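You operate a simulated robot arm through the tools that you are given. There is no shell and no other tool. Be economical: measure what you need, move in short steps, check, and stop when the job is done.

You are at the controls of a simulated two-armed robot. One attempt, no reset.

Task
Fetch the black spacer and set it on the clear patch by the vise. Then take the cloth pad on the gauge end of the white-topped bench and put it away on the top of the grey steel stand. Then take the three-hole tube marked "Y2" from the gauge end of the white-topped bench and leave it on the check card. Then take the thick square tube and leave it on top of the silver short fender. The order counts.

It is judged by the outcome, as a careful person would: the job done as asked, and still so three seconds after it is handed in. It fails if anything else is knocked over, pushed out of place, dropped, spilled or broken. Flat cloth is picked up by pressing the open fingertips on it (5 to 10 N) and closing them slowly along it; thin cloth reads only 2 to 8 mm in the jaws.

Robot
Two 6-joint arms with two-finger grippers on one trunk, on a base that drives. Base frame: it is fixed to the floor where the robot stands at the start and does not move with it; the origin is under the middle of the robot, x ahead of it, y to its left, z up. Readings come in m, rad, newtons and seconds.
The left shoulder is at the start at [0.06, 0.143, 0.9], the right one opposite. With the tool pointing down near the work surface each hand reaches from about 0.3 to 0.46 m from the robot's upright axis, wherever it stands, measured 20 degrees to its own side. Places, roughly: black spacer (8x3x3 cm) [0.6, 0.1, 0.9]; check card [0.75, 0.5, 0.75]; clear patch by the vise (25x25 cm) [-1.4, -2.24, 0.88]; cloth pad (7x10x3 cm) [0.5, 0.4, 0.9]; short fender (35x18x7 cm) [0.6, 1, 0.9]; thick square tube (16x4x4 cm) [0.4, -1.9, 0.3]; three-hole tube [0.5, 0.75, 0.75]; top of the grey steel stand [2.5, -4.5, 0.6]. Payload 2.45 kg a hand.
The TCP of each hand is the grasp point between the finger pads, 0.026 m short of the fingertips. In the tool frame z runs along the fingers and y along their closing line. Largest opening 0.096 m; the body of the gripper starts 0.069 m behind the TCP.
Orientation is that of the tool frame in the base frame, as a unit quaternion [w, x, y, z]. With the fingers straight down and closing along the base's y, the tool's x points along the base's -x, its y along +y and its z along -z.

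Tools
- The arms move only by the tool send_rows. It takes "left_commands", "right_commands" or both (then of equal length, played together; a hand with none holds still); each is a list that holds one entry, the list of rows, each a list of 7 numbers: the shift along the base's x, y, z in units of 400 mm (1.0 is 400 mm), then the turn, a rotation vector about the base's x, y, z in units of 45 degrees (1.0 is 45 degrees), then the gripper command, from -1 (shut) to 1 (fully open), values between in proportion. In form: [[[tx, ty, tz, rx, ry, rz, hand], ...]]. A call has 1 to 12 rows; each row is the pose to reach, as a shift and turn from the pose commanded when the call began. A call with a number of a shift or a turn outside -1 to 1 is refused whole. A row lasts 0.2 s, in which the tool goes at most 0.05 m and 0.15 rad; a call with a longer step from one row to the next is refused whole, and so is a gripper value outside its range. A pose out of reach is approached as far as the arm can. The call stops where the force on the tool passes 40 N (or 10 N more than at its start, if that is more) or the arm is blocked; 0.2 s more then pass. Each finger halts on what it meets, pressing with about 40 N; the grip force reading is that of the motor and also rises with nothing between the fingers. The clock runs only during rows and for 0.2 s after the last one: add rows that repeat a pose to give the fingers time. It gives the time, the measured TCP pose, the force on the tool (base axes), the opening and the grip force at its end, in the units of the frame above (readings bear some noise), with the torque about the TCP (base axes, N m) and any sound that the robot's microphone picked up, and new pictures: "pictures" is both (left out), scene, wrist or none (wrist: the cameras of the hands that moved).
- Cameras (640 x 400 px; columns grow to the right, rows downward): "scene" is now at [0.1195, 0.0458, 1.4969]; the picture's right is [0.59, -0.81, -0.00], its down [-0.65, -0.48, -0.60] and it looks along [0.48, 0.35, -0.80] (base axes); focal length 260 px, centre (320, 200). "left" rides on the left gripper at [0.082, -0.003, -0.098] in its tool frame; the picture's right is [0.04, 1.00, 0.00], its down [-0.73, 0.03, -0.68] and it looks along [-0.68, 0.03, 0.73] (tool axes); focal length 256 px, centre (320, 200). "right" rides on the right gripper at [0.082, 0.003, -0.098] in its tool frame; the picture's right is [-0.04, 1.00, 0.00], its down [-0.73, -0.03, -0.68] and it looks along [-0.68, -0.03, 0.73] (tool axes); focal length 256 px, centre (320, 200).
- slide_trunk(by): slides the trunk up (or, below 0, down) by that many m; the arms and the scene camera ride with it, the base frame stays. It gives what a move gives, with no picture.
- steer(legs): drives the robot by 1 to 6 legs, each [ahead, turn to the left] in m and rad, along the robot's own axes; the way and the turn of a leg run together, so that a leg with both is an arc; at most 1.5 m and 3.142 rad a leg. The arms and the cameras ride along, it lands a little off, and it stops where it bumps. It gives what a move gives, and a new picture of the scene camera.
- head_to(pan, tilt): turns the head with the scene camera to pan (to the left, within 1.501 rad either way) and tilt (down, from -0.506 to 1.204), counted from straight ahead of the robot. It gives what a move gives, and a new picture of the scene camera.
- point_at(camera, pixels): for up to 12 pixels [column, row] of the newest picture of that camera ("zoom" is the newest enlarged one), the place [x, y, z] in the base frame of the surface seen there, good to about 0.002 m. No time passes.
- enlarge(camera, box): a new picture of the part [left, top, right, bottom] of that camera's present view, enlarged. No time passes.
- sign_off(): hands the job in; it is judged then, once.

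Go step by step. Measure first, check grasps and placings, and put right what went wrong. The budget is 110 turns and 260 pictures, counting those below and the enlarged ones. Unless the task says otherwise, let go and move clear before handing in, and close with one line.

The tools are called after "Request:" by a JSON object that holds its "method" and its "body". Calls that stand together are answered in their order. send_rows: Moves the arms, as the interface text tells. Its arguments: {"type":"object","properties":{"left_commands":{"type":"array","items":{"type":"array","items":{"type":"array","items":{"type":"number"}}}},"right_commands":{"type":"array","items":{"type":"array","items":{"type":"array","items":{"type":"number"}}}},"pictures":{"type":"string","enum":["both","scene","wrist","none"]}},"required":[]} The other tools are called the same way: slide_trunk (by) slides the trunk up or down; steer (legs) drives the base; head_to (pan, tilt) turns the head that bears the scene camera; point_at (camera, pixels) gives the place of the surface under pixels of a picture; enlarge (camera, box) takes an enlarged picture of a part of a camera's view; sign_off () hands the job in.

At the start:

```text
time_s: 0.0
left_position: [0.3152, 0.4319, 1.1308]
left_ee_rot: [0.0, -0.002, 1.0, 0.001]
left_ft_force: [0.0, -0.8, -0.2]
left_moment: [0.0, 0.01, 0.01]
left_width: 0.0961
left_gripper_force: 0.0
right_position: [0.3, 0.0491, 1.0708]
right_ee_rot: [0.0, -0.002, 1.0, 0.0]
right_ft_force: [-0.7, -0.7, -0.1]
right_moment: [0.02, 0.03, 0.02]
right_width: 0.0958
right_gripper_force: 0.1
trunk travel left (down, up): [-0.525, 0.065]
robot x, y, heading: [0.0006, 0.0011, 0.0]
head pan, tilt: [0.635, 0.93]
```

scene: 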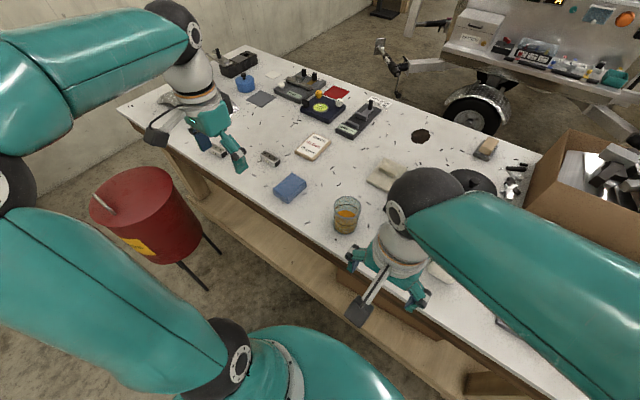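
right: 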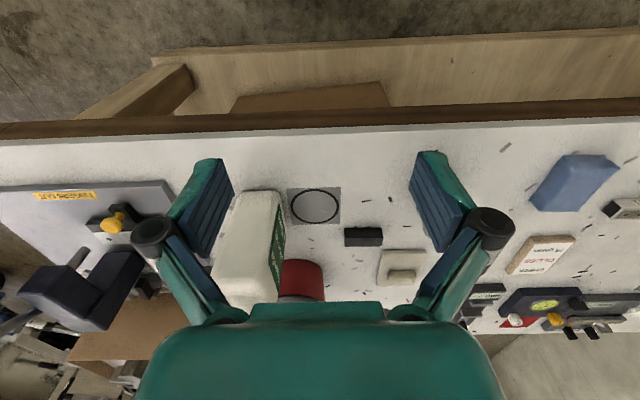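
left: 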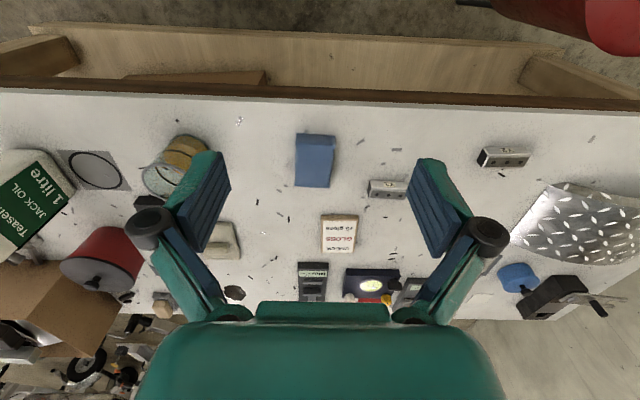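

The right wrist view shows a black block at (363,237), likely the spacer. The left view shows a blue pad at (315,160), tubes at (388,190) and (504,156), and a card at (340,233). I'll measure these.

Request:
{"method": "point_at", "body": {"camera": "right", "pixels": [[363, 237], [345, 237], [382, 237], [363, 228], [363, 245], [315, 207], [250, 240], [302, 280], [400, 268], [330, 140], [420, 260]]}}

Request:
{"method": "point_at", "body": {"camera": "left", "pixels": [[315, 160], [297, 160], [335, 160], [315, 137], [315, 184], [388, 190], [504, 156], [340, 233], [580, 225], [370, 190], [480, 158], [528, 158]]}}

Request:
{"method": "enlarge", "body": {"camera": "left", "box": [280, 120, 560, 300]}}

Request:
{"method": "enlarge", "body": {"camera": "right", "box": [260, 180, 460, 305]}}

```text
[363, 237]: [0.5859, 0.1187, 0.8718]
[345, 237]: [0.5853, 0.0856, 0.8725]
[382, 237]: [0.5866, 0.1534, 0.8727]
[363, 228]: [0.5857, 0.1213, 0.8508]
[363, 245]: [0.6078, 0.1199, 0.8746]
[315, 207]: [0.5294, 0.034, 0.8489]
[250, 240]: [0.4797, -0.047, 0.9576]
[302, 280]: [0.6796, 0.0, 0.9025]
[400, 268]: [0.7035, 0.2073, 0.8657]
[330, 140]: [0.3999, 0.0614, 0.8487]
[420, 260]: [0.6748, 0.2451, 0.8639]
```

```text
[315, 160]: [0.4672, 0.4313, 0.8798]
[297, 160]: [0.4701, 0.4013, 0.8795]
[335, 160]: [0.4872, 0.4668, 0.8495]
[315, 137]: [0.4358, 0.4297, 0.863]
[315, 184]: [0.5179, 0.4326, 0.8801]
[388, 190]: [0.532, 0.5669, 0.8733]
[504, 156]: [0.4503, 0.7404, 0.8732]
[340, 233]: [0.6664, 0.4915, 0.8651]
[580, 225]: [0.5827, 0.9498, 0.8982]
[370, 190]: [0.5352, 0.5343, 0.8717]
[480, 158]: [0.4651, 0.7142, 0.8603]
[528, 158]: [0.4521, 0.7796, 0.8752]
```

```text
2.22 times, centred on (420, 210) of left
```

zoom: 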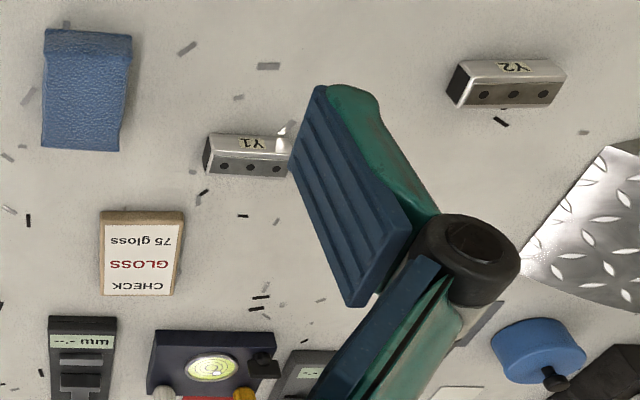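

```text
3.20 times, centred on (360, 242) of right
```

zoom: 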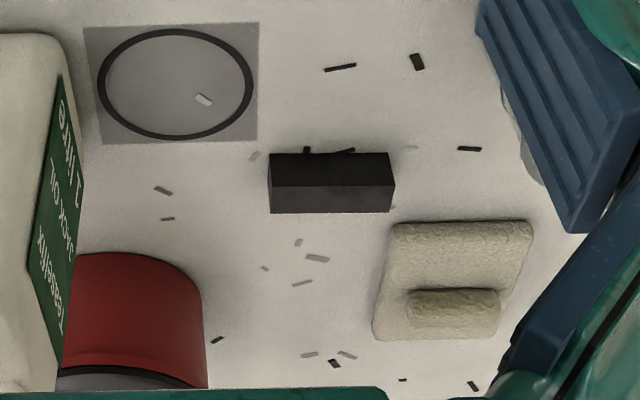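

Spacer runs y 0.08–0.16, front face about x 0.587, top z 0.875. The card at (340,233) reads CHECK, and the tube at (504,156) is Y2. The spacer is beyond reach, so I'll look at the bench edge and floor before driving closer.

Request:
{"method": "head_to", "body": {"pan": 0.0, "tilt": 1.1}}

Request:
{"method": "point_at", "body": {"camera": "right", "pixels": [[330, 127], [330, 110], [30, 145], [620, 118], [200, 70], [330, 40]]}}

Request:
{"method": "point_at", "body": {"camera": "zoom", "pixels": [[330, 158], [330, 180], [330, 190], [330, 205], [275, 165], [385, 165], [330, 217]]}}

```text
time_s: 1.0
left_position: [0.3137, 0.4317, 1.1311]
left_ee_rot: [0.0, -0.001, 1.0, 0.0]
left_ft_force: [0.2, 0.0, -0.2]
left_moment: [-0.02, 0.0, 0.02]
left_width: 0.0959
left_gripper_force: 0.1
right_position: [0.2989, 0.049, 1.0713]
right_ee_rot: [0.001, -0.002, 1.0, 0.0]
right_ft_force: [0.0, 0.3, -0.3]
right_moment: [0.0, 0.0, 0.01]
right_width: 0.0961
right_gripper_force: 0.1
trunk travel left (down, up): [-0.525, 0.065]
robot x, y, heading: [-0.0, 0.0014, -0.001]
head pan, tilt: [0.0, 1.1]
```

scene: 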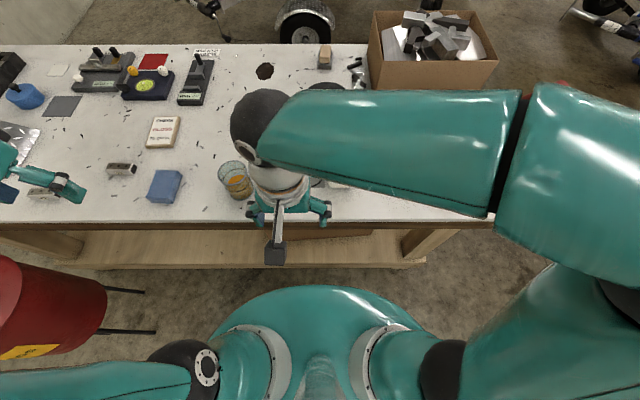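

```text
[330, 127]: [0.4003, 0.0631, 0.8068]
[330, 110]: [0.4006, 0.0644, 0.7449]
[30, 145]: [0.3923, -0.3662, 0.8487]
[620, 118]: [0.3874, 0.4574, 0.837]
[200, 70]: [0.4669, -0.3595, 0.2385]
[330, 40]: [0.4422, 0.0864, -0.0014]
```

```text
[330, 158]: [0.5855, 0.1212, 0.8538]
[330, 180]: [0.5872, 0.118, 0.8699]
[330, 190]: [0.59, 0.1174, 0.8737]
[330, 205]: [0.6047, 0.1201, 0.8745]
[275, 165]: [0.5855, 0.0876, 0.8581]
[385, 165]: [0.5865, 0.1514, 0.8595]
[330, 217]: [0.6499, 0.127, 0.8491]
```

Bench front edge is x≈0.40. I'll check how far the robot's own base sticks out (pixels 310,290) and the neighbours of the spacer, such as the glass at (236,180).

Request:
{"method": "point_at", "body": {"camera": "scene", "pixels": [[315, 287], [220, 330], [415, 320], [236, 168], [236, 190], [310, 260], [320, 225], [165, 186], [104, 285], [60, 270], [100, 350], [162, 130]]}}

Request:
{"method": "enlarge", "body": {"camera": "scene", "box": [0, 30, 340, 240]}}

```text
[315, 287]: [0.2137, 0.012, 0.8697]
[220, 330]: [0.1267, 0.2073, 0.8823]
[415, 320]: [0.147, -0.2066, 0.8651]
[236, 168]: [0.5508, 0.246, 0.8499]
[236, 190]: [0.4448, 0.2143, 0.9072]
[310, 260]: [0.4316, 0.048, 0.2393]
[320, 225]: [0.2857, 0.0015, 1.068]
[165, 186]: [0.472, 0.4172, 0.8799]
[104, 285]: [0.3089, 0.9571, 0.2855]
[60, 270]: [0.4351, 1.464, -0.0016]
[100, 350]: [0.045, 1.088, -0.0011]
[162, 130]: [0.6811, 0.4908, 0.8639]
```

```text
1.88 times, centred on (170, 135) of scene
```

zoom: 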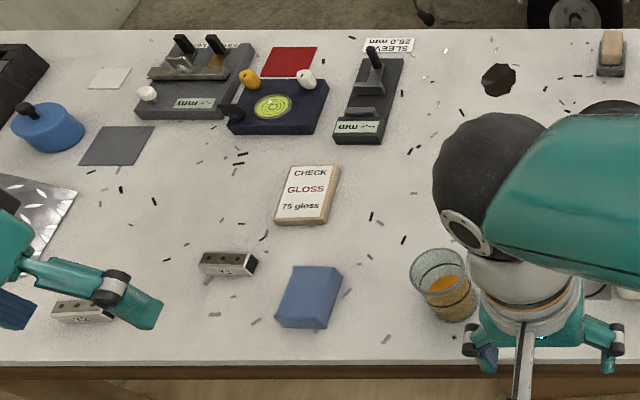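

The robot's shroud reaches x≈0.21 and the bench starts at 0.40, so about 0.15 m of driving is safe. First I'll move the right hand up and out to its own side, then drive forward.

Request:
{"method": "send_rows", "body": {"right_commands": [[[0, -0.1, 0.1, 0, 0, 0, 1], [0, -0.2, 0.2, 0, 0, 0, 1], [0, -0.3, 0.25, 0, 0, 0, 1], [0, -0.4, 0.25, 0, 0, 0, 1], [0, -0.5, 0.25, 0, 0, 0, 1]]], "pictures": "none"}}

Request:
{"method": "steer", "body": {"legs": [[0.15, 0]]}}

```text
refused: row 1 steps farther than a row can; nothing moved
```

```text
time_s: 2.4
left_position: [0.4554, 0.4326, 1.1307]
left_ee_rot: [0.0, -0.001, 1.0, 0.0]
left_ft_force: [0.9, -0.1, 0.5]
left_moment: [0.01, -0.02, -0.02]
left_width: 0.096
left_gripper_force: 0.0
right_position: [0.4397, 0.0492, 1.072]
right_ee_rot: [0.0, -0.001, 1.0, 0.0]
right_ft_force: [-0.7, 0.5, 0.0]
right_moment: [-0.01, 0.02, 0.0]
right_width: 0.0959
right_gripper_force: 0.0
trunk travel left (down, up): [-0.525, 0.065]
robot x, y, heading: [0.1429, 0.0006, 0.005]
head pan, tilt: [0.0, 1.1]
```

scene: 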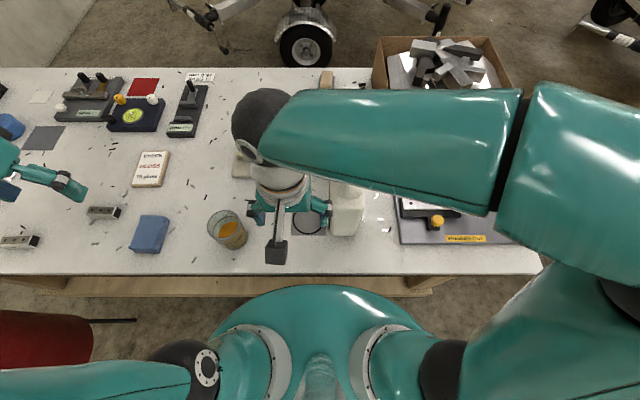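

Drove 0.143 m with no bump. Now I'll take the right hand up and aside, while the left hand turns 90° and moves above the spacer.

Request:
{"method": "send_rows", "body": {"right_commands": [[[0, 0, 0.12, 0, 0, 0, 1], [0, -0.07, 0.2, 0, 0, 0, 1], [0, -0.16, 0.25, 0, 0, 0, 1], [0, -0.27, 0.25, 0, 0, 0, 1], [-0.06, -0.36, 0.25, 0, 0, 0, 1], [-0.15, -0.4, 0.25, 0, 0, 0, 1], [-0.25, -0.44, 0.25, 0, 0, 0, 1]]], "pictures": "scene"}}

```text
time_s: 4.0
left_position: [0.4549, 0.4315, 1.1323]
left_ee_rot: [0.001, -0.002, 1.0, 0.0]
left_ft_force: [0.3, -0.5, 0.2]
left_moment: [0.03, -0.02, 0.01]
left_width: 0.0959
left_gripper_force: 0.1
right_position: [0.3398, -0.1275, 1.1703]
right_ee_rot: [0.0, 0.0, 1.0, 0.0]
right_ft_force: [0.3, 0.0, 0.8]
right_moment: [0.0, -0.01, 0.02]
right_width: 0.0958
right_gripper_force: 0.0
trunk travel left (down, up): [-0.525, 0.065]
robot x, y, heading: [0.1433, -0.0026, 0.008]
head pan, tilt: [0.0, 1.1]
```

scene: 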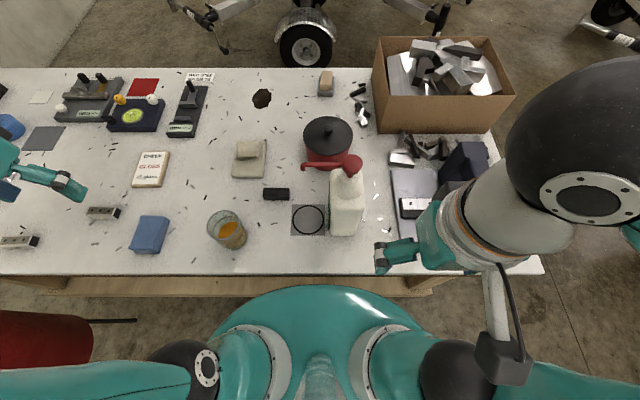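

View is clear: spacer at (276,194), glass at (227,230), oil can at (346,205). I'll move the left hand above the spacer with a −90° yaw, staying high.

Request:
{"method": "send_rows", "body": {"left_commands": [[[0.03, -0.06, 0, 0, 0, -0.17, 1], [0.06, -0.13, 0, 0, 0, -0.34, 1], [0.09, -0.2, 0, 0, 0, -0.51, 1], [0.12, -0.27, 0, 0, 0, -0.68, 1], [0.15, -0.34, 0, 0, 0, -0.85, 1], [0.18, -0.41, 0, 0, 0, -1.0, 1], [0.22, -0.48, 0, 0, 0, -1.17, 1], [0.26, -0.55, 0, 0, 0, -1.34, 1], [0.3, -0.62, 0, 0, 0, -1.51, 1], [0.34, -0.69, -0.05, 0, 0, -1.68, 1], [0.3675, -0.76, -0.1, 0, 0, -1.85, 1], [0.3675, -0.78, -0.15, 0, 0, -2.0, 1]]]}}

```text
refused: -1.17 is not a number from -1 to 1
```

A call's turn is limited to 45°, so I'll split it into two.

Request:
{"method": "send_rows", "body": {"left_commands": [[[0.03, -0.06, 0, 0, 0, -0.17, 1], [0.06, -0.13, 0, 0, 0, -0.34, 1], [0.09, -0.2, 0, 0, 0, -0.51, 1], [0.12, -0.27, 0, 0, 0, -0.68, 1], [0.15, -0.34, 0, 0, 0, -0.85, 1], [0.18, -0.41, 0, 0, 0, -1.0, 1]]], "pictures": "none"}}

Request:
{"method": "send_rows", "body": {"left_commands": [[[0.04, -0.07, 0, 0, 0, -0.17, 1], [0.08, -0.14, 0, 0, 0, -0.34, 1], [0.12, -0.21, 0, 0, 0, -0.51, 1], [0.16, -0.28, -0.03, 0, 0, -0.68, 1], [0.187, -0.35, -0.08, 0, 0, -0.85, 1], [0.187, -0.37, -0.15, 0, 0, -1.0, 1]]]}}

```text
time_s: 5.4
left_position: [0.5288, 0.2679, 1.1321]
left_ee_rot: [-0.001, 0.382, 0.924, 0.001]
left_ft_force: [0.0, -0.9, 0.1]
left_moment: [0.02, 0.03, 0.05]
left_width: 0.0959
left_gripper_force: 0.1
right_position: [0.3407, -0.1275, 1.1698]
right_ee_rot: [0.0, -0.002, 1.0, 0.0]
right_ft_force: [1.0, 0.0, -1.0]
right_moment: [0.0, 0.06, 0.01]
right_width: 0.096
right_gripper_force: 0.0
trunk travel left (down, up): [-0.525, 0.065]
robot x, y, heading: [0.1416, -0.002, 0.006]
head pan, tilt: [0.0, 1.1]
```

```text
time_s: 6.8
left_position: [0.6034, 0.1199, 1.0705]
left_ee_rot: [0.0, 0.707, 0.707, -0.001]
left_ft_force: [0.4, 0.2, 0.2]
left_moment: [0.0, 0.04, 0.01]
left_width: 0.0958
left_gripper_force: 0.0
right_position: [0.3404, -0.1275, 1.1712]
right_ee_rot: [0.0, -0.002, 1.0, 0.001]
right_ft_force: [-0.4, 0.1, -0.2]
right_moment: [0.02, 0.03, 0.01]
right_width: 0.0959
right_gripper_force: 0.1
trunk travel left (down, up): [-0.525, 0.065]
robot x, y, heading: [0.1421, 0.0001, 0.01]
head pan, tilt: [0.0, 1.1]
```

scene: 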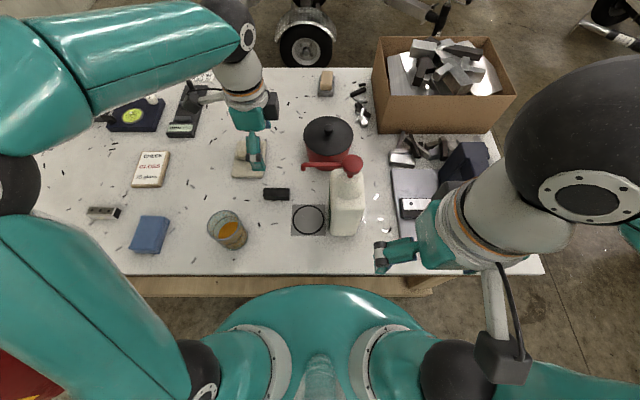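
left: 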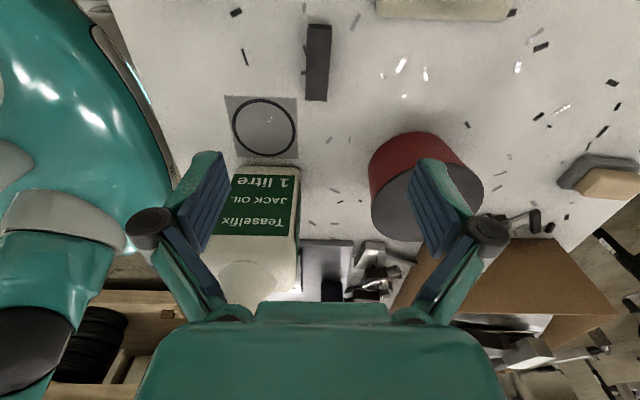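

The left hand is over the spacer (317,60 in its view). I'll check its centre and the pot's nearest edge before descending.

Request:
{"method": "point_at", "body": {"camera": "left", "pixels": [[318, 28], [318, 60], [318, 95], [309, 60], [329, 60], [375, 160], [410, 140], [468, 160], [272, 175]]}}

```text
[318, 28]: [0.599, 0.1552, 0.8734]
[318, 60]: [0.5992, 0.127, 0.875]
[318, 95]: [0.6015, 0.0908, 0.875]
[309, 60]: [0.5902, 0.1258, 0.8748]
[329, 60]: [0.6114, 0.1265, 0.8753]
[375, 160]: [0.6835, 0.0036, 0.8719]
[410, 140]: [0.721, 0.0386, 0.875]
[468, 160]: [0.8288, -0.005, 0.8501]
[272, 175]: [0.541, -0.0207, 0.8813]
```

Centre is about [0.6015, 0.121]. I'll descend to TCP z 0.88 and then close.

Request:
{"method": "send_rows", "body": {"left_commands": [[[0, 0, -0.12, 0, 0, 0, 1], [-0.005, 0.003, -0.24, 0, 0, 0, 1], [-0.005, 0.003, -0.34, 0, 0, 0, 1], [-0.005, 0.003, -0.42, 0, 0, 0, 1], [-0.005, 0.003, -0.476, 0, 0, 0, 1], [-0.005, 0.003, -0.476, 0, 0, 0, 0], [-0.005, 0.003, -0.476, 0, 0, 0, -0.6], [-0.005, 0.003, -0.476, 0, 0, 0, -1], [-0.005, 0.003, -0.476, 0, 0, 0, -1], [-0.005, 0.003, -0.476, 0, 0, 0, -1]]]}}

```text
time_s: 9.0
left_position: [0.5997, 0.1198, 0.8811]
left_ee_rot: [0.0, 0.706, 0.708, 0.0]
left_ft_force: [0.3, -0.7, 0.5]
left_moment: [0.01, 0.02, -0.01]
left_width: 0.0237
left_gripper_force: 40.0
right_position: [0.3393, -0.1267, 1.1692]
right_ee_rot: [-0.001, -0.001, 1.0, 0.0]
right_ft_force: [-0.2, 0.1, -0.3]
right_moment: [0.01, 0.05, 0.02]
right_width: 0.0961
right_gripper_force: 0.0
trunk travel left (down, up): [-0.525, 0.065]
robot x, y, heading: [0.1431, -0.0002, 0.003]
head pan, tilt: [0.0, 1.1]
```

scene: 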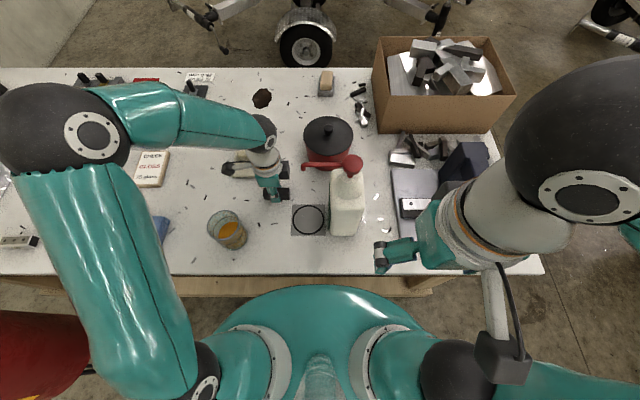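
left: 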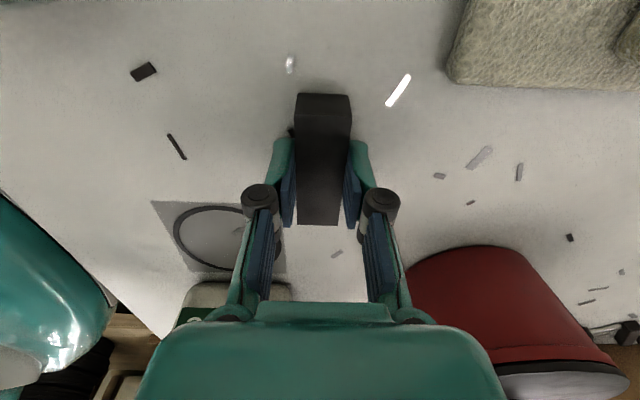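

Spacer is gripped at 24 mm width. I'll lift it straight up and draw it in a little.

Request:
{"method": "send_rows", "body": {"left_commands": [[[0, 0, 0.06, 0, 0, 0, -1], [0, 0, 0.16, 0, 0, 0, -1], [0, 0, 0.28, 0, 0, 0, -1], [0, 0, 0.4, 0, 0, 0, -1], [0, 0, 0.5, 0, 0, 0, -1], [0, 0, 0.6, 0, 0, 0, -1], [-0.1, 0.04, 0.6, 0, 0, 0, -1], [-0.2, 0.1, 0.6, 0, 0, 0, -1], [-0.3, 0.16, 0.6, 0, 0, 0, -1], [-0.4, 0.22, 0.6, 0, 0, 0, -1]]]}}

```text
time_s: 11.2
left_position: [0.4375, 0.2092, 1.1223]
left_ee_rot: [0.0, 0.706, 0.709, 0.0]
left_ft_force: [0.3, -0.3, -0.8]
left_moment: [0.02, -0.01, -0.01]
left_width: 0.0237
left_gripper_force: 39.9
right_position: [0.339, -0.1261, 1.1714]
right_ee_rot: [0.0, -0.001, 1.0, 0.0]
right_ft_force: [0.1, 1.1, -0.6]
right_moment: [-0.01, -0.02, 0.01]
right_width: 0.0957
right_gripper_force: 0.1
trunk travel left (down, up): [-0.525, 0.065]
robot x, y, heading: [0.1408, 0.0035, 0.004]
head pan, tilt: [0.0, 1.1]
```

scene: 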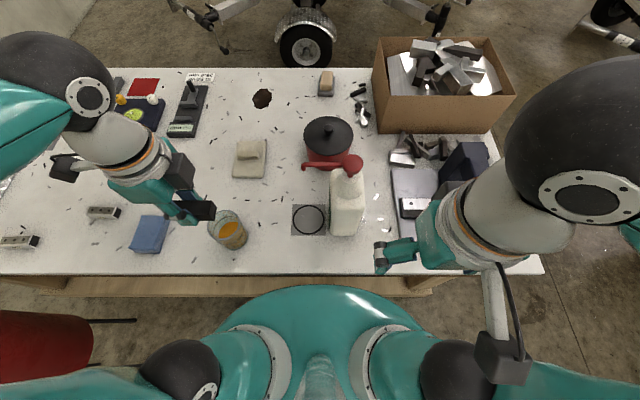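
left: 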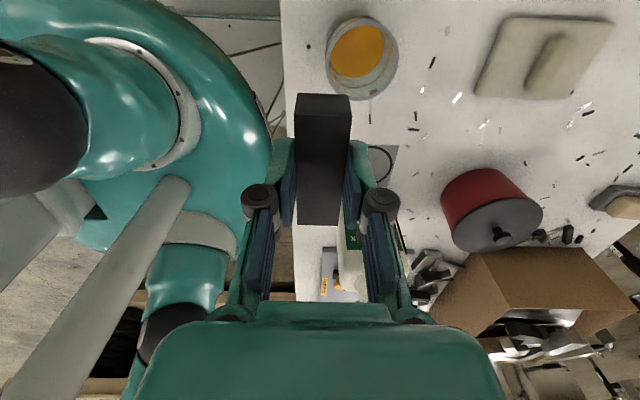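

Holding firmly. I'll back off to roughly the starting place and then look around to the right and left.

Request:
{"method": "steer", "body": {"legs": [[-0.2, 0]]}}

Request:
{"method": "head_to", "body": {"pan": -1.5, "tilt": 0.35}}

Request:
{"method": "head_to", "body": {"pan": 1.5, "tilt": 0.4}}

```text
time_s: 12.8
left_position: [0.2378, 0.2083, 1.123]
left_ee_rot: [-0.001, 0.706, 0.708, 0.0]
left_ft_force: [-0.5, -0.6, -0.1]
left_moment: [-0.01, -0.03, -0.01]
left_width: 0.0238
left_gripper_force: 40.1
right_position: [0.1389, -0.1272, 1.1703]
right_ee_rot: [0.0, -0.001, 1.0, 0.0]
right_ft_force: [-0.2, -0.2, -0.1]
right_moment: [0.01, -0.06, 0.0]
right_width: 0.0959
right_gripper_force: 0.0
trunk travel left (down, up): [-0.525, 0.065]
robot x, y, heading: [-0.057, -0.0023, 0.003]
head pan, tilt: [0.0, 1.1]
```

scene: 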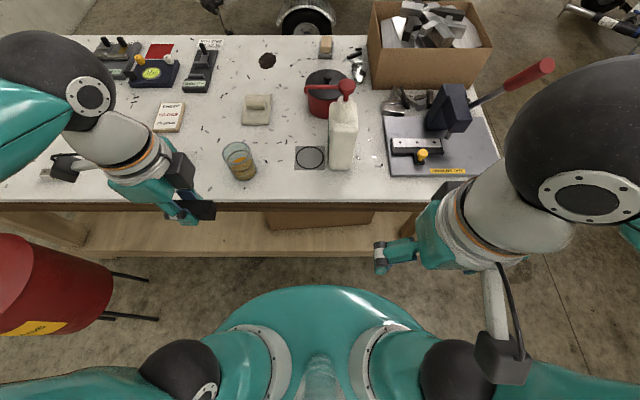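

```text
time_s: 14.4
left_position: [0.2394, 0.2091, 1.1224]
left_ee_rot: [-0.001, 0.705, 0.709, 0.0]
left_ft_force: [-0.4, 0.0, -1.0]
left_moment: [-0.03, -0.01, 0.0]
left_width: 0.0236
left_gripper_force: 40.0
right_position: [0.1405, -0.1278, 1.1703]
right_ee_rot: [-0.001, -0.002, 1.0, 0.0]
right_ft_force: [0.0, 0.2, 0.2]
right_moment: [-0.01, 0.02, -0.02]
right_width: 0.0961
right_gripper_force: 0.1
trunk travel left (down, up): [-0.525, 0.065]
robot x, y, heading: [-0.061, -0.0008, 0.008]
head pan, tilt: [-1.499, 0.351]
```

scene: 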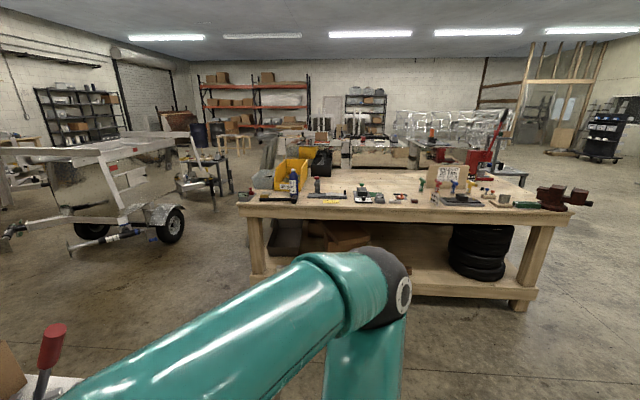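

```text
time_s: 17.0
left_position: [0.2384, 0.2085, 1.1224]
left_ee_rot: [0.0, 0.706, 0.709, -0.001]
left_ft_force: [-0.3, -0.6, 0.6]
left_moment: [-0.01, -0.03, 0.02]
left_width: 0.0236
left_gripper_force: 39.9
right_position: [0.1401, -0.1287, 1.1717]
right_ee_rot: [-0.001, -0.002, 1.0, 0.0]
right_ft_force: [0.4, -0.4, 0.1]
right_moment: [0.04, -0.01, -0.01]
right_width: 0.0958
right_gripper_force: 0.1
trunk travel left (down, up): [-0.525, 0.065]
robot x, y, heading: [-0.0611, -0.0002, 0.006]
head pan, tilt: [1.499, 0.4]
```

scene: 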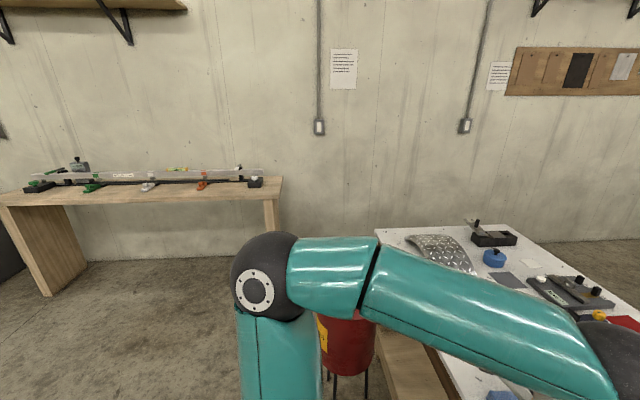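

South of me is the vise bench; the drum stands to my left beyond the elbow (350,345). I'll measure the drum, then look at the vise bench again.

Request:
{"method": "point_at", "body": {"camera": "scene", "pixels": [[345, 345], [325, 330], [370, 340], [455, 250], [428, 245], [265, 280], [250, 240], [495, 240], [490, 262]]}}

Request:
{"method": "head_to", "body": {"pan": -1.5, "tilt": 0.45}}

Request:
{"method": "enlarge", "body": {"camera": "scene", "box": [230, 90, 640, 340]}}

```text
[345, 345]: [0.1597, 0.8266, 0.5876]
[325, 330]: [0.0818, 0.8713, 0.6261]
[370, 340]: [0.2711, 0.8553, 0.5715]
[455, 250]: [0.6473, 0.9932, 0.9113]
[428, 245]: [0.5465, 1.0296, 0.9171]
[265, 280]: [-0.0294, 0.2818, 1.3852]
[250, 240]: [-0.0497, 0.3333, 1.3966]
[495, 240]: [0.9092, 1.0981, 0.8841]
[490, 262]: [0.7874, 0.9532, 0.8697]
```

```text
time_s: 19.6
left_position: [0.2397, 0.2089, 1.1227]
left_ee_rot: [0.0, 0.706, 0.708, 0.0]
left_ft_force: [-0.3, -1.0, -0.2]
left_moment: [0.0, -0.02, -0.01]
left_width: 0.0235
left_gripper_force: 40.3
right_position: [0.1406, -0.1277, 1.1714]
right_ee_rot: [-0.002, -0.002, 1.0, 0.0]
right_ft_force: [0.3, 0.9, -0.2]
right_moment: [-0.02, -0.02, 0.01]
right_width: 0.0958
right_gripper_force: 0.0
trunk travel left (down, up): [-0.525, 0.065]
robot x, y, heading: [-0.0591, -0.0009, 0.006]
head pan, tilt: [-1.499, 0.45]
```

scene: 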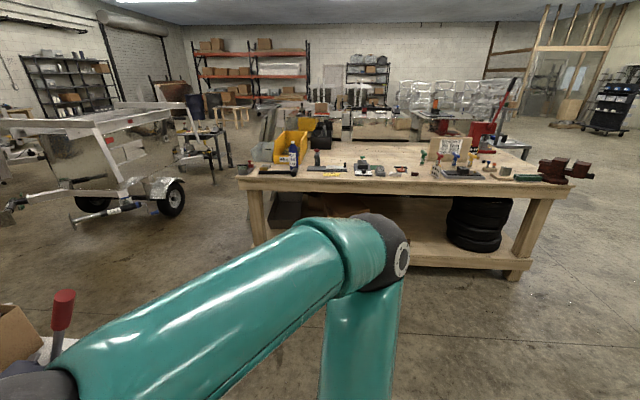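

```text
1.56 times, centred on (435, 215) of scene
```

zoom: 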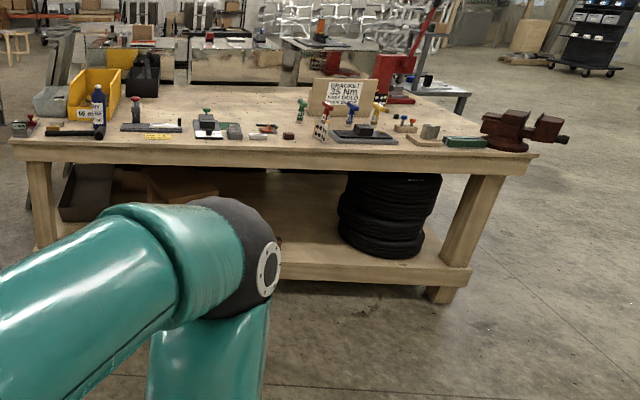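

Request:
{"method": "point_at", "body": {"camera": "zoom", "pixels": [[510, 140], [545, 132], [400, 90], [460, 140], [440, 155], [430, 138], [30, 145], [535, 160], [440, 298], [380, 105], [250, 110], [470, 110]]}}

Request:
{"method": "point_at", "body": {"camera": "scene", "pixels": [[195, 130], [75, 245], [175, 195], [235, 165], [385, 120], [160, 200]]}}

```text
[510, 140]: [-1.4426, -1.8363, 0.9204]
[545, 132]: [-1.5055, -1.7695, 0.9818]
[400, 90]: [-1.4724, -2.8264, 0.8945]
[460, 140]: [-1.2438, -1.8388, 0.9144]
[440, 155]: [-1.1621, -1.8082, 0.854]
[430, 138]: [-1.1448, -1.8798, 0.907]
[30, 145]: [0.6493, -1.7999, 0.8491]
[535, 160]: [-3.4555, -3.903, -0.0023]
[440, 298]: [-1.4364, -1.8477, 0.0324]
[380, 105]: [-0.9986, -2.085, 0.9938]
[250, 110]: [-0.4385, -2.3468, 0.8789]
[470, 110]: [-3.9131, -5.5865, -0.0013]
```

```text
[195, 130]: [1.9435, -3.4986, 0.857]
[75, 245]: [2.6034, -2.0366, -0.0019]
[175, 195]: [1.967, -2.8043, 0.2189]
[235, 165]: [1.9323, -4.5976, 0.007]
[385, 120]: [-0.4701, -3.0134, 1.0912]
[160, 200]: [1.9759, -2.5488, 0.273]
```

Vise bench: front edge y≈−1.8, its west end x≈−1.55, with the vise at about [−1.48,−1.83]. I'll approach the patch from the west end: turn right and drive toward (−2.1,−1.2), checking on the way.

Request:
{"method": "steer", "body": {"legs": [[0, -2.61], [1.3, 0]]}}

Request:
{"method": "head_to", "body": {"pan": 0.3, "tilt": 0.4}}

```text
time_s: 25.9
left_position: [-0.139, -0.3561, 1.1229]
left_ee_rot: [0.0, 0.916, -0.4, 0.001]
left_ft_force: [-0.5, 0.5, -0.9]
left_moment: [-0.06, -0.07, 0.01]
left_width: 0.0238
left_gripper_force: 40.4
right_position: [-0.2919, -0.0404, 1.1719]
right_ee_rot: [0.0, 0.931, 0.365, 0.002]
right_ft_force: [-0.3, 0.6, 0.1]
right_moment: [-0.05, -0.04, 0.02]
right_width: 0.096
right_gripper_force: 0.1
trunk travel left (down, up): [-0.525, 0.065]
robot x, y, heading: [-0.0298, -0.0292, -2.4]
head pan, tilt: [-1.499, 0.45]
stopped in leg 1: the robot was blocked; the commanded pose is now the measured one
```

scene: 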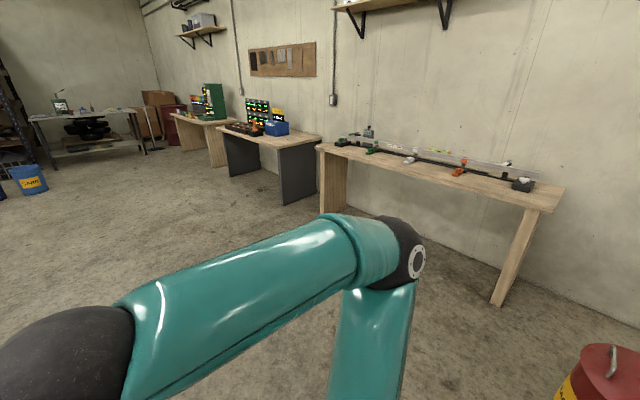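

```text
time_s: 27.7
left_position: [-0.1372, -0.3562, 1.123]
left_ee_rot: [0.0, 0.917, -0.4, 0.0]
left_ft_force: [0.1, -0.9, 0.1]
left_moment: [0.01, -0.01, 0.0]
left_width: 0.0239
left_gripper_force: 39.7
right_position: [-0.2918, -0.0438, 1.1721]
right_ee_rot: [0.0, 0.931, 0.365, 0.001]
right_ft_force: [0.7, 0.6, 0.0]
right_moment: [-0.02, -0.01, -0.01]
right_width: 0.0963
right_gripper_force: 0.1
trunk travel left (down, up): [-0.525, 0.065]
robot x, y, heading: [-0.0308, -0.0293, -2.403]
head pan, tilt: [0.3, 0.4]
```

scene: 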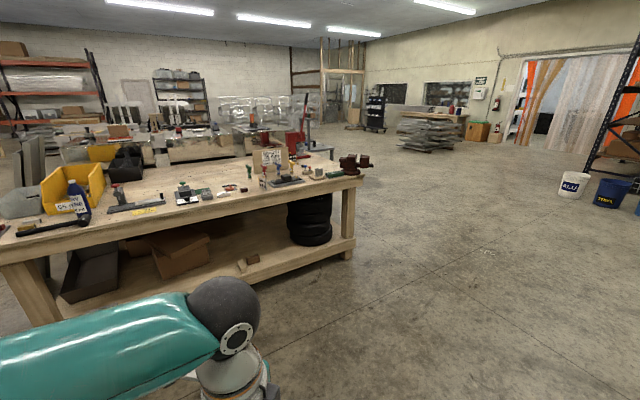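

The rotation was stopped near −2.4 rad, probably because the base's rear corner met the bench; I'll keep more distance from now on. The way ahead is clear floor, so I'll drive away and around to the vise end.

Request:
{"method": "steer", "body": {"legs": [[0.5, 0], [0, -0.285], [1.4, 0], [0.5, 0], [0, 1.117]]}}

```text
time_s: 44.1
left_position: [-1.9324, -1.499, 1.1231]
left_ee_rot: [0.0, 1.0, 0.004, -0.001]
left_ft_force: [0.2, 0.9, -0.3]
left_moment: [-0.02, 0.01, 0.0]
left_width: 0.0237
left_gripper_force: 39.6
right_position: [-2.2697, -1.3995, 1.1723]
right_ee_rot: [-0.001, 0.704, 0.71, 0.0]
right_ft_force: [-0.9, 0.2, -0.6]
right_moment: [0.01, -0.03, 0.05]
right_width: 0.096
right_gripper_force: 0.1
trunk travel left (down, up): [-0.525, 0.065]
robot x, y, heading: [-2.1242, -1.196, -1.574]
head pan, tilt: [0.3, 0.4]
```

scene: 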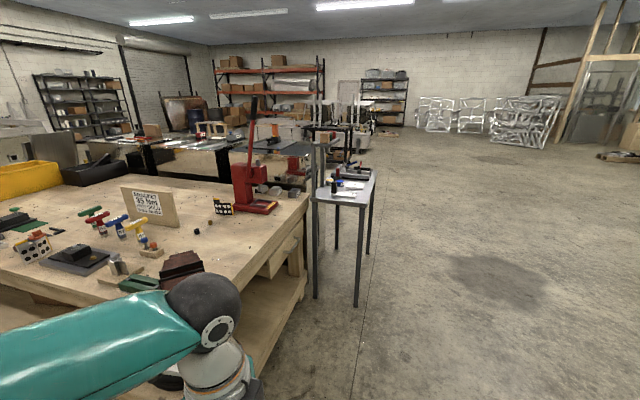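

I'm at the bench's west end; the vise is at (185,275), with clear wood around (230,240). I'll measure that area.

Request:
{"method": "point_at", "body": {"camera": "scene", "pixels": [[309, 197], [255, 280], [210, 235], [235, 240], [250, 205], [196, 230], [225, 210], [315, 200], [150, 250], [190, 255], [180, 275], [340, 192]]}}

Request:
{"method": "enlarge", "body": {"camera": "scene", "box": [60, 150, 400, 360]}}

```text
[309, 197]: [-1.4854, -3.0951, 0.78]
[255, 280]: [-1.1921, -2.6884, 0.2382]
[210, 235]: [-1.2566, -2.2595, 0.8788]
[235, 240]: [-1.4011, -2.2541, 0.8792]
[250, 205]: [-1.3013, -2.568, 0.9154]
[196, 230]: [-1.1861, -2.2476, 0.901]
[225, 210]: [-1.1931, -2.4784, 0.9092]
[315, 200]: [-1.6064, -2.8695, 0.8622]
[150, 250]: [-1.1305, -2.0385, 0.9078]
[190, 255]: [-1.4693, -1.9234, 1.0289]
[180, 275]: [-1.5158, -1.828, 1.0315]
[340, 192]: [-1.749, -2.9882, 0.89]
```

```text
1.88 times, centred on (230, 255) of scene
```

zoom: 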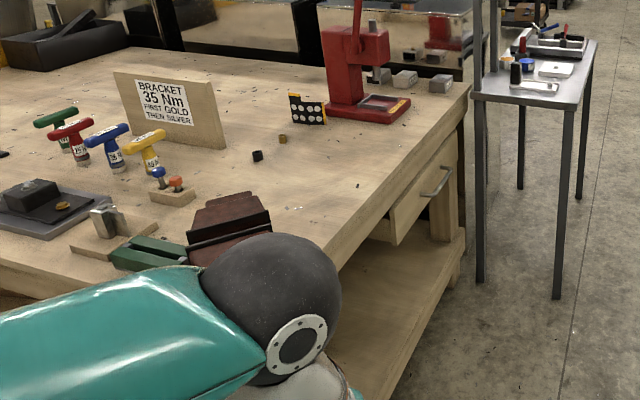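

Bench top z≈0.879. I'll find the west edge and drawer line exactly.

Request:
{"method": "point_at", "body": {"camera": "zoom", "pixels": [[400, 170], [360, 220], [340, 250], [405, 230], [440, 180], [230, 250], [310, 215], [440, 95], [282, 137], [258, 155], [262, 215], [520, 100]]}}

```text
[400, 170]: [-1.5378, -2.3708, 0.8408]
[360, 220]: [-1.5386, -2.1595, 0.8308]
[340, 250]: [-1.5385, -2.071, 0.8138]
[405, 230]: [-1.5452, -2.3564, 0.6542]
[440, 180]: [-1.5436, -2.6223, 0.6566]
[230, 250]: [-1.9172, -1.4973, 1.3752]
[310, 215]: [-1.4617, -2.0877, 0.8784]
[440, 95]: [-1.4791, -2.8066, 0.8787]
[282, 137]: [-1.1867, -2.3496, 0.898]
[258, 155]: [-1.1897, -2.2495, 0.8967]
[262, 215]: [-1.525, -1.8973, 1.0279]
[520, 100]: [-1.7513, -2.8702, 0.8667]
```

West edge is x=−1.54. I'll go to (−2.25,−2.39), turn to face +x, then close in to x≈−1.81.

Request:
{"method": "steer", "body": {"legs": [[0, -0.1], [1.2, 0], [0, 1.675]]}}

Request:
{"method": "head_to", "body": {"pan": 0.1, "tilt": 0.9}}

```text
time_s: 55.4
left_position: [-1.9563, -2.1925, 1.1224]
left_ee_rot: [0.001, 0.705, 0.709, 0.001]
left_ft_force: [-0.3, -0.1, -0.5]
left_moment: [0.02, -0.02, 0.01]
left_width: 0.0238
left_gripper_force: 40.0
right_position: [-2.0551, -2.5284, 1.1718]
right_ee_rot: [-0.001, -0.002, 1.0, 0.0]
right_ft_force: [-0.5, -0.3, -0.3]
right_moment: [0.01, 0.01, 0.03]
right_width: 0.0959
right_gripper_force: 0.2
trunk travel left (down, up): [-0.525, 0.065]
robot x, y, heading: [-2.2571, -2.4142, -0.01]
head pan, tilt: [0.3, 0.4]
```

scene: 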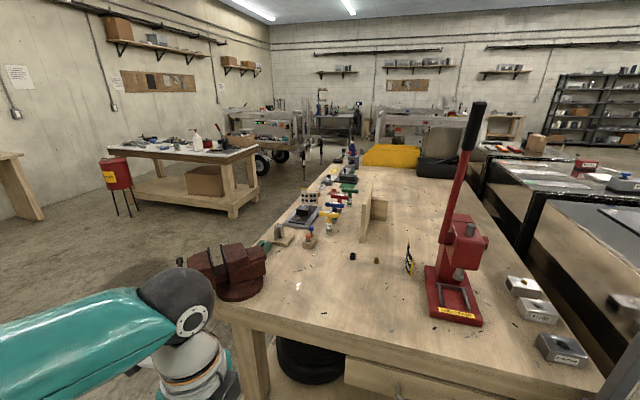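

```text
time_s: 56.4
left_position: [-1.957, -2.1936, 1.1238]
left_ee_rot: [0.0, 0.705, 0.709, 0.0]
left_ft_force: [0.3, 0.3, -0.2]
left_moment: [0.0, -0.02, 0.02]
left_width: 0.024
left_gripper_force: 40.5
right_position: [-2.0559, -2.5286, 1.1736]
right_ee_rot: [-0.001, -0.002, 1.0, -0.001]
right_ft_force: [-0.2, 0.3, -0.4]
right_moment: [0.02, 0.03, -0.02]
right_width: 0.0959
right_gripper_force: 0.1
trunk travel left (down, up): [-0.525, 0.065]
robot x, y, heading: [-2.2542, -2.4105, -0.009]
head pan, tilt: [0.099, 0.901]
```

scene: 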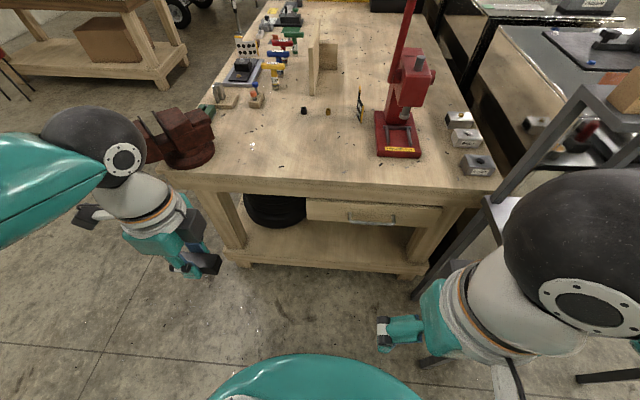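

The clear patch is open wood around (260,150). A grey table frame stands at the right (585,100); I'll check its position against my right arm.

Request:
{"method": "point_at", "body": {"camera": "scene", "pixels": [[583, 95], [500, 190], [525, 170], [630, 150], [440, 270], [565, 150], [440, 350], [395, 330], [540, 200], [255, 150], [190, 150], [215, 115]]}}

```text
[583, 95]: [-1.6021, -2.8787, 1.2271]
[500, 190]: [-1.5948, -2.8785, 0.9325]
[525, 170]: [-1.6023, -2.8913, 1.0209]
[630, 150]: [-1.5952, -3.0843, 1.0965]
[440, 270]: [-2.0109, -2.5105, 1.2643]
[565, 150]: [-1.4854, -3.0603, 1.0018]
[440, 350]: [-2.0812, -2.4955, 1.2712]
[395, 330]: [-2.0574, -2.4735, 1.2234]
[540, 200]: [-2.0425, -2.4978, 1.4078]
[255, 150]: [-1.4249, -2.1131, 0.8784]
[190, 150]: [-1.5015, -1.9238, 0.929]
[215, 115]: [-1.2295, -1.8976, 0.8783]
```

Post is at (−1.60,−2.88), reaching z 1.23; my right arm stays above y≈−2.75. I'll close in with a slight shift left, ending near (−1.81,−2.37).

Request:
{"method": "steer", "body": {"legs": [[0.22, 0.2], [0.22, -0.19]]}}

```text
time_s: 59.4
left_position: [-1.5211, -2.1497, 1.123]
left_ee_rot: [0.0, 0.7, 0.714, -0.001]
left_ft_force: [0.8, -0.3, 0.2]
left_moment: [0.0, 0.05, -0.02]
left_width: 0.0235
left_gripper_force: 40.4
right_position: [-1.6148, -2.4869, 1.1727]
right_ee_rot: [-0.002, -0.011, 1.0, 0.0]
right_ft_force: [1.6, 0.1, -0.1]
right_moment: [-0.01, 0.05, 0.0]
right_width: 0.0958
right_gripper_force: 0.1
trunk travel left (down, up): [-0.525, 0.065]
robot x, y, heading: [-1.822, -2.3665, 0.001]
head pan, tilt: [0.099, 0.901]
```

scene: 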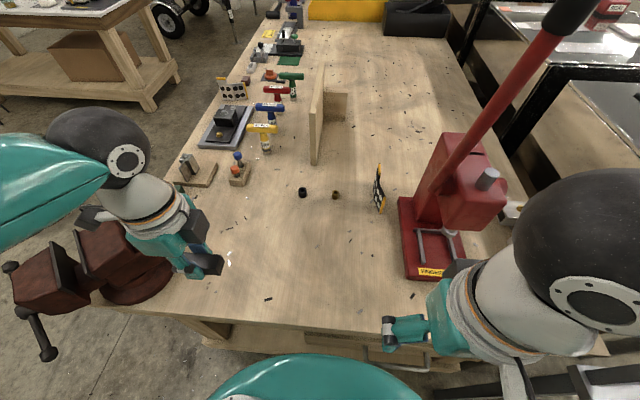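

In position with the patch clear. I'll move over (−1.40,−2.25) and lower to just above the bench top.

Request:
{"method": "send_rows", "body": {"left_commands": [[[0.08, -0.07, 0, 0, 0, 0, -1], [0.16, -0.13, 0, 0, 0, 0, -1], [0.24, -0.2, 0, 0, 0, 0, -1], [0.3, -0.25, 0, 0, 0, 0, -1], [0.3, -0.25, -0.12, 0, 0, 0, -1], [0.3, -0.25, -0.24, 0, 0, 0, -1], [0.3, -0.25, -0.36, 0, 0, 0, -1], [0.3, -0.25, -0.44, 0, 0, 0, -1], [0.3, -0.25, -0.5, 0, 0, 0, -1], [0.3, -0.25, -0.515, 0, 0, 0, -1], [0.3, -0.25, -0.528, 0, 0, 0, -1]]]}}

```text
time_s: 61.8
left_position: [-1.4037, -2.2488, 0.9127]
left_ee_rot: [0.0, 0.699, 0.715, 0.0]
left_ft_force: [-0.2, 0.3, -1.3]
left_moment: [0.06, -0.02, 0.01]
left_width: 0.0237
left_gripper_force: 40.3
right_position: [-1.6161, -2.4871, 1.1724]
right_ee_rot: [-0.001, -0.01, 1.0, 0.0]
right_ft_force: [0.2, 0.9, 1.0]
right_moment: [0.05, -0.02, -0.01]
right_width: 0.0959
right_gripper_force: 0.0
trunk travel left (down, up): [-0.525, 0.065]
robot x, y, heading: [-1.8188, -2.366, -0.003]
head pan, tilt: [0.099, 0.901]
```

scene: 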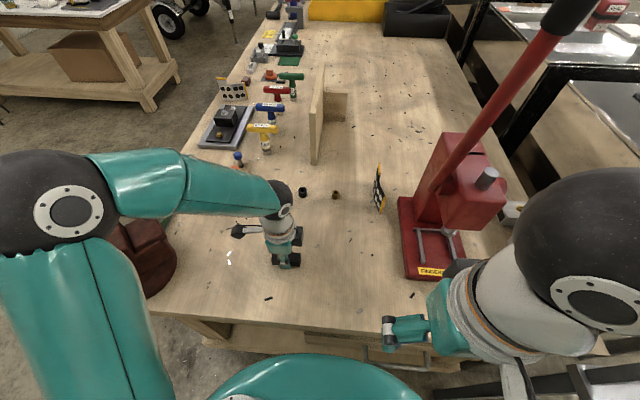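
left: 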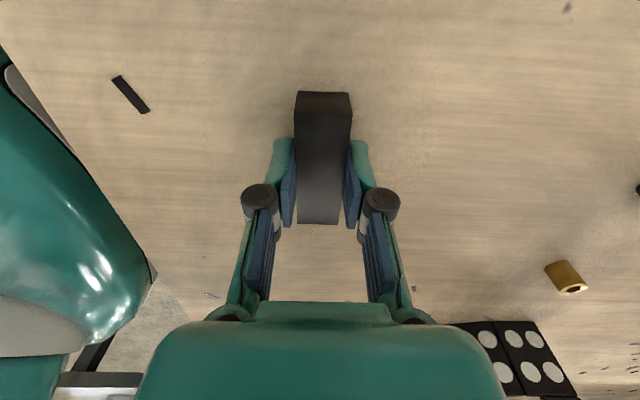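

The spacer is about 1 mm off the wood. I'll lower 2 mm, open, and rise straight up.

Request:
{"method": "send_rows", "body": {"left_commands": [[[0, 0, -0.005, 0, 0, 0, -1], [0, 0, -0.005, 0, 0, 0, -0.5], [0, 0, -0.005, 0, 0, 0, 0.2], [0, 0, -0.005, 0, 0, 0, 1], [0, 0, -0.005, 0, 0, 0, 1], [0, 0, 0.08, 0, 0, 0, 1], [0, 0, 0.2, 0, 0, 0, 1], [0, 0, 0.32, 0, 0, 0, 1], [0, 0, 0.44, 0, 0, 0, 1], [-0.1, 0.06, 0.5, 0, 0, 0, 1], [-0.2, 0.12, 0.53, 0, 0, 0, 1], [-0.3, 0.18, 0.53, 0, 0, 0, 1]]]}}

```text
refused: row 10 steps farther than a row can; nothing moved
```

Request:
{"method": "send_rows", "body": {"left_commands": [[[0, 0, -0.005, 0, 0, 0, -1], [0, 0, -0.005, 0, 0, 0, -0.5], [0, 0, -0.005, 0, 0, 0, 0.2], [0, 0, -0.005, 0, 0, 0, 1], [0, 0, -0.005, 0, 0, 0, 1], [0, 0, 0.08, 0, 0, 0, 1], [0, 0, 0.2, 0, 0, 0, 1], [0, 0, 0.32, 0, 0, 0, 1], [0, 0, 0.44, 0, 0, 0, 1], [-0.08, 0.04, 0.5, 0, 0, 0, 1], [-0.17, 0.1, 0.53, 0, 0, 0, 1], [-0.27, 0.16, 0.53, 0, 0, 0, 1]]]}}

```text
time_s: 64.4
left_position: [-1.5127, -2.1853, 1.1245]
left_ee_rot: [0.0, 0.7, 0.715, 0.0]
left_ft_force: [-0.4, 0.3, 0.7]
left_moment: [0.0, -0.05, 0.02]
left_width: 0.096
left_gripper_force: 0.0
right_position: [-1.617, -2.4858, 1.1735]
right_ee_rot: [0.0, -0.01, 1.0, -0.001]
right_ft_force: [-0.2, 0.5, -0.7]
right_moment: [0.01, -0.03, 0.02]
right_width: 0.0959
right_gripper_force: 0.0
trunk travel left (down, up): [-0.525, 0.065]
robot x, y, heading: [-1.8185, -2.3677, -0.002]
head pan, tilt: [0.099, 0.901]
```

scene: 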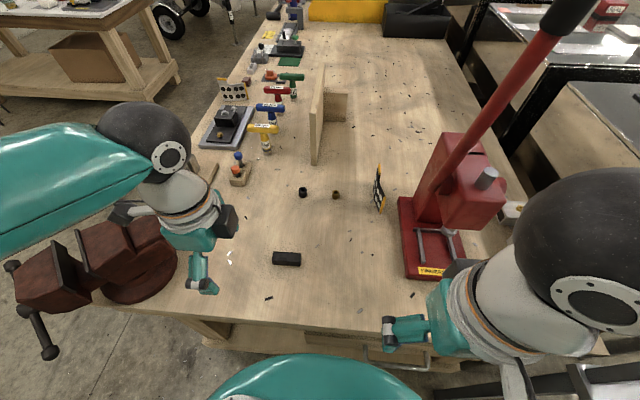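
left: 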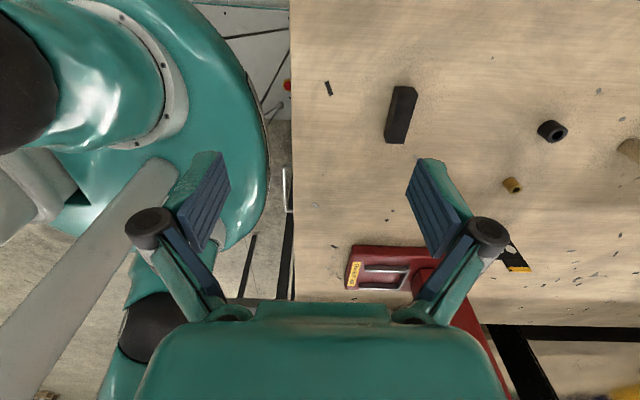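

The spacer sits upright on the clear patch at (287,259). Now I'll back out and return to the white bench, north around the vise end.

Request:
{"method": "steer", "body": {"legs": [[-0.45, 0], [0, 1.57], [1.4, 0], [0, -0.794], [1.4, 0], [0.38, 0]]}}

```text
time_s: 89.2
left_position: [-0.8934, 0.6212, 1.1249]
left_ee_rot: [0.0, 0.38, 0.925, -0.001]
left_ft_force: [-0.4, 0.4, 0.1]
left_moment: [-0.04, 0.0, 0.03]
left_width: 0.096
left_gripper_force: 0.1
right_position: [-0.7577, 0.3331, 1.1727]
right_ee_rot: [0.0, -0.385, 0.923, 0.0]
right_ft_force: [0.3, -0.2, -0.4]
right_moment: [-0.05, 0.03, 0.0]
right_width: 0.0959
right_gripper_force: 0.1
trunk travel left (down, up): [-0.525, 0.065]
robot x, y, heading: [-0.9854, 0.2772, 0.771]
head pan, tilt: [0.099, 0.901]
```

scene: 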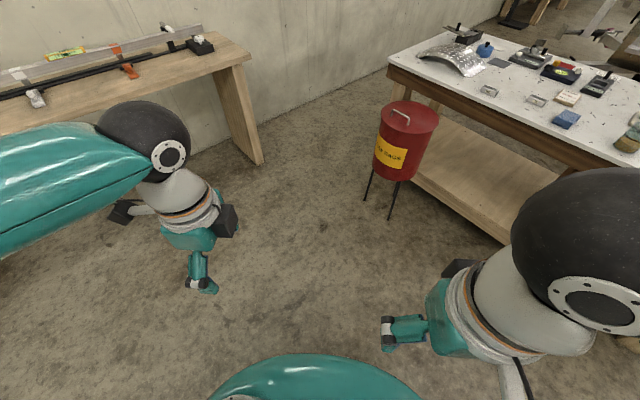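

Good view of the bench and drum. I'll turn to face +x and drive to x≈0.07.

Request:
{"method": "steer", "body": {"legs": [[0, -0.772], [1.06, 0]]}}

```text
time_s: 97.1
left_position: [0.4036, 0.4584, 1.1247]
left_ee_rot: [-0.001, 0.7, 0.714, -0.001]
left_ft_force: [0.7, 0.2, 0.0]
left_moment: [0.02, 0.04, -0.01]
left_width: 0.096
left_gripper_force: 0.1
right_position: [0.2975, 0.1592, 1.1733]
right_ee_rot: [-0.001, -0.01, 1.0, 0.0]
right_ft_force: [-0.5, -0.1, -0.7]
right_moment: [0.02, 0.01, 0.02]
right_width: 0.096
right_gripper_force: 0.0
trunk travel left (down, up): [-0.525, 0.065]
robot x, y, heading: [0.096, 0.2791, -0.005]
head pan, tilt: [0.099, 0.901]
```

scene: 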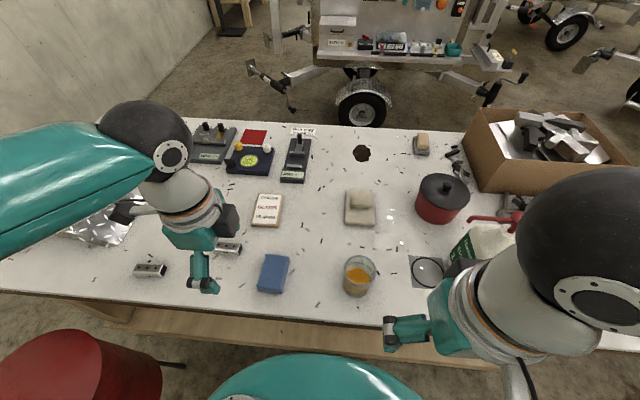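

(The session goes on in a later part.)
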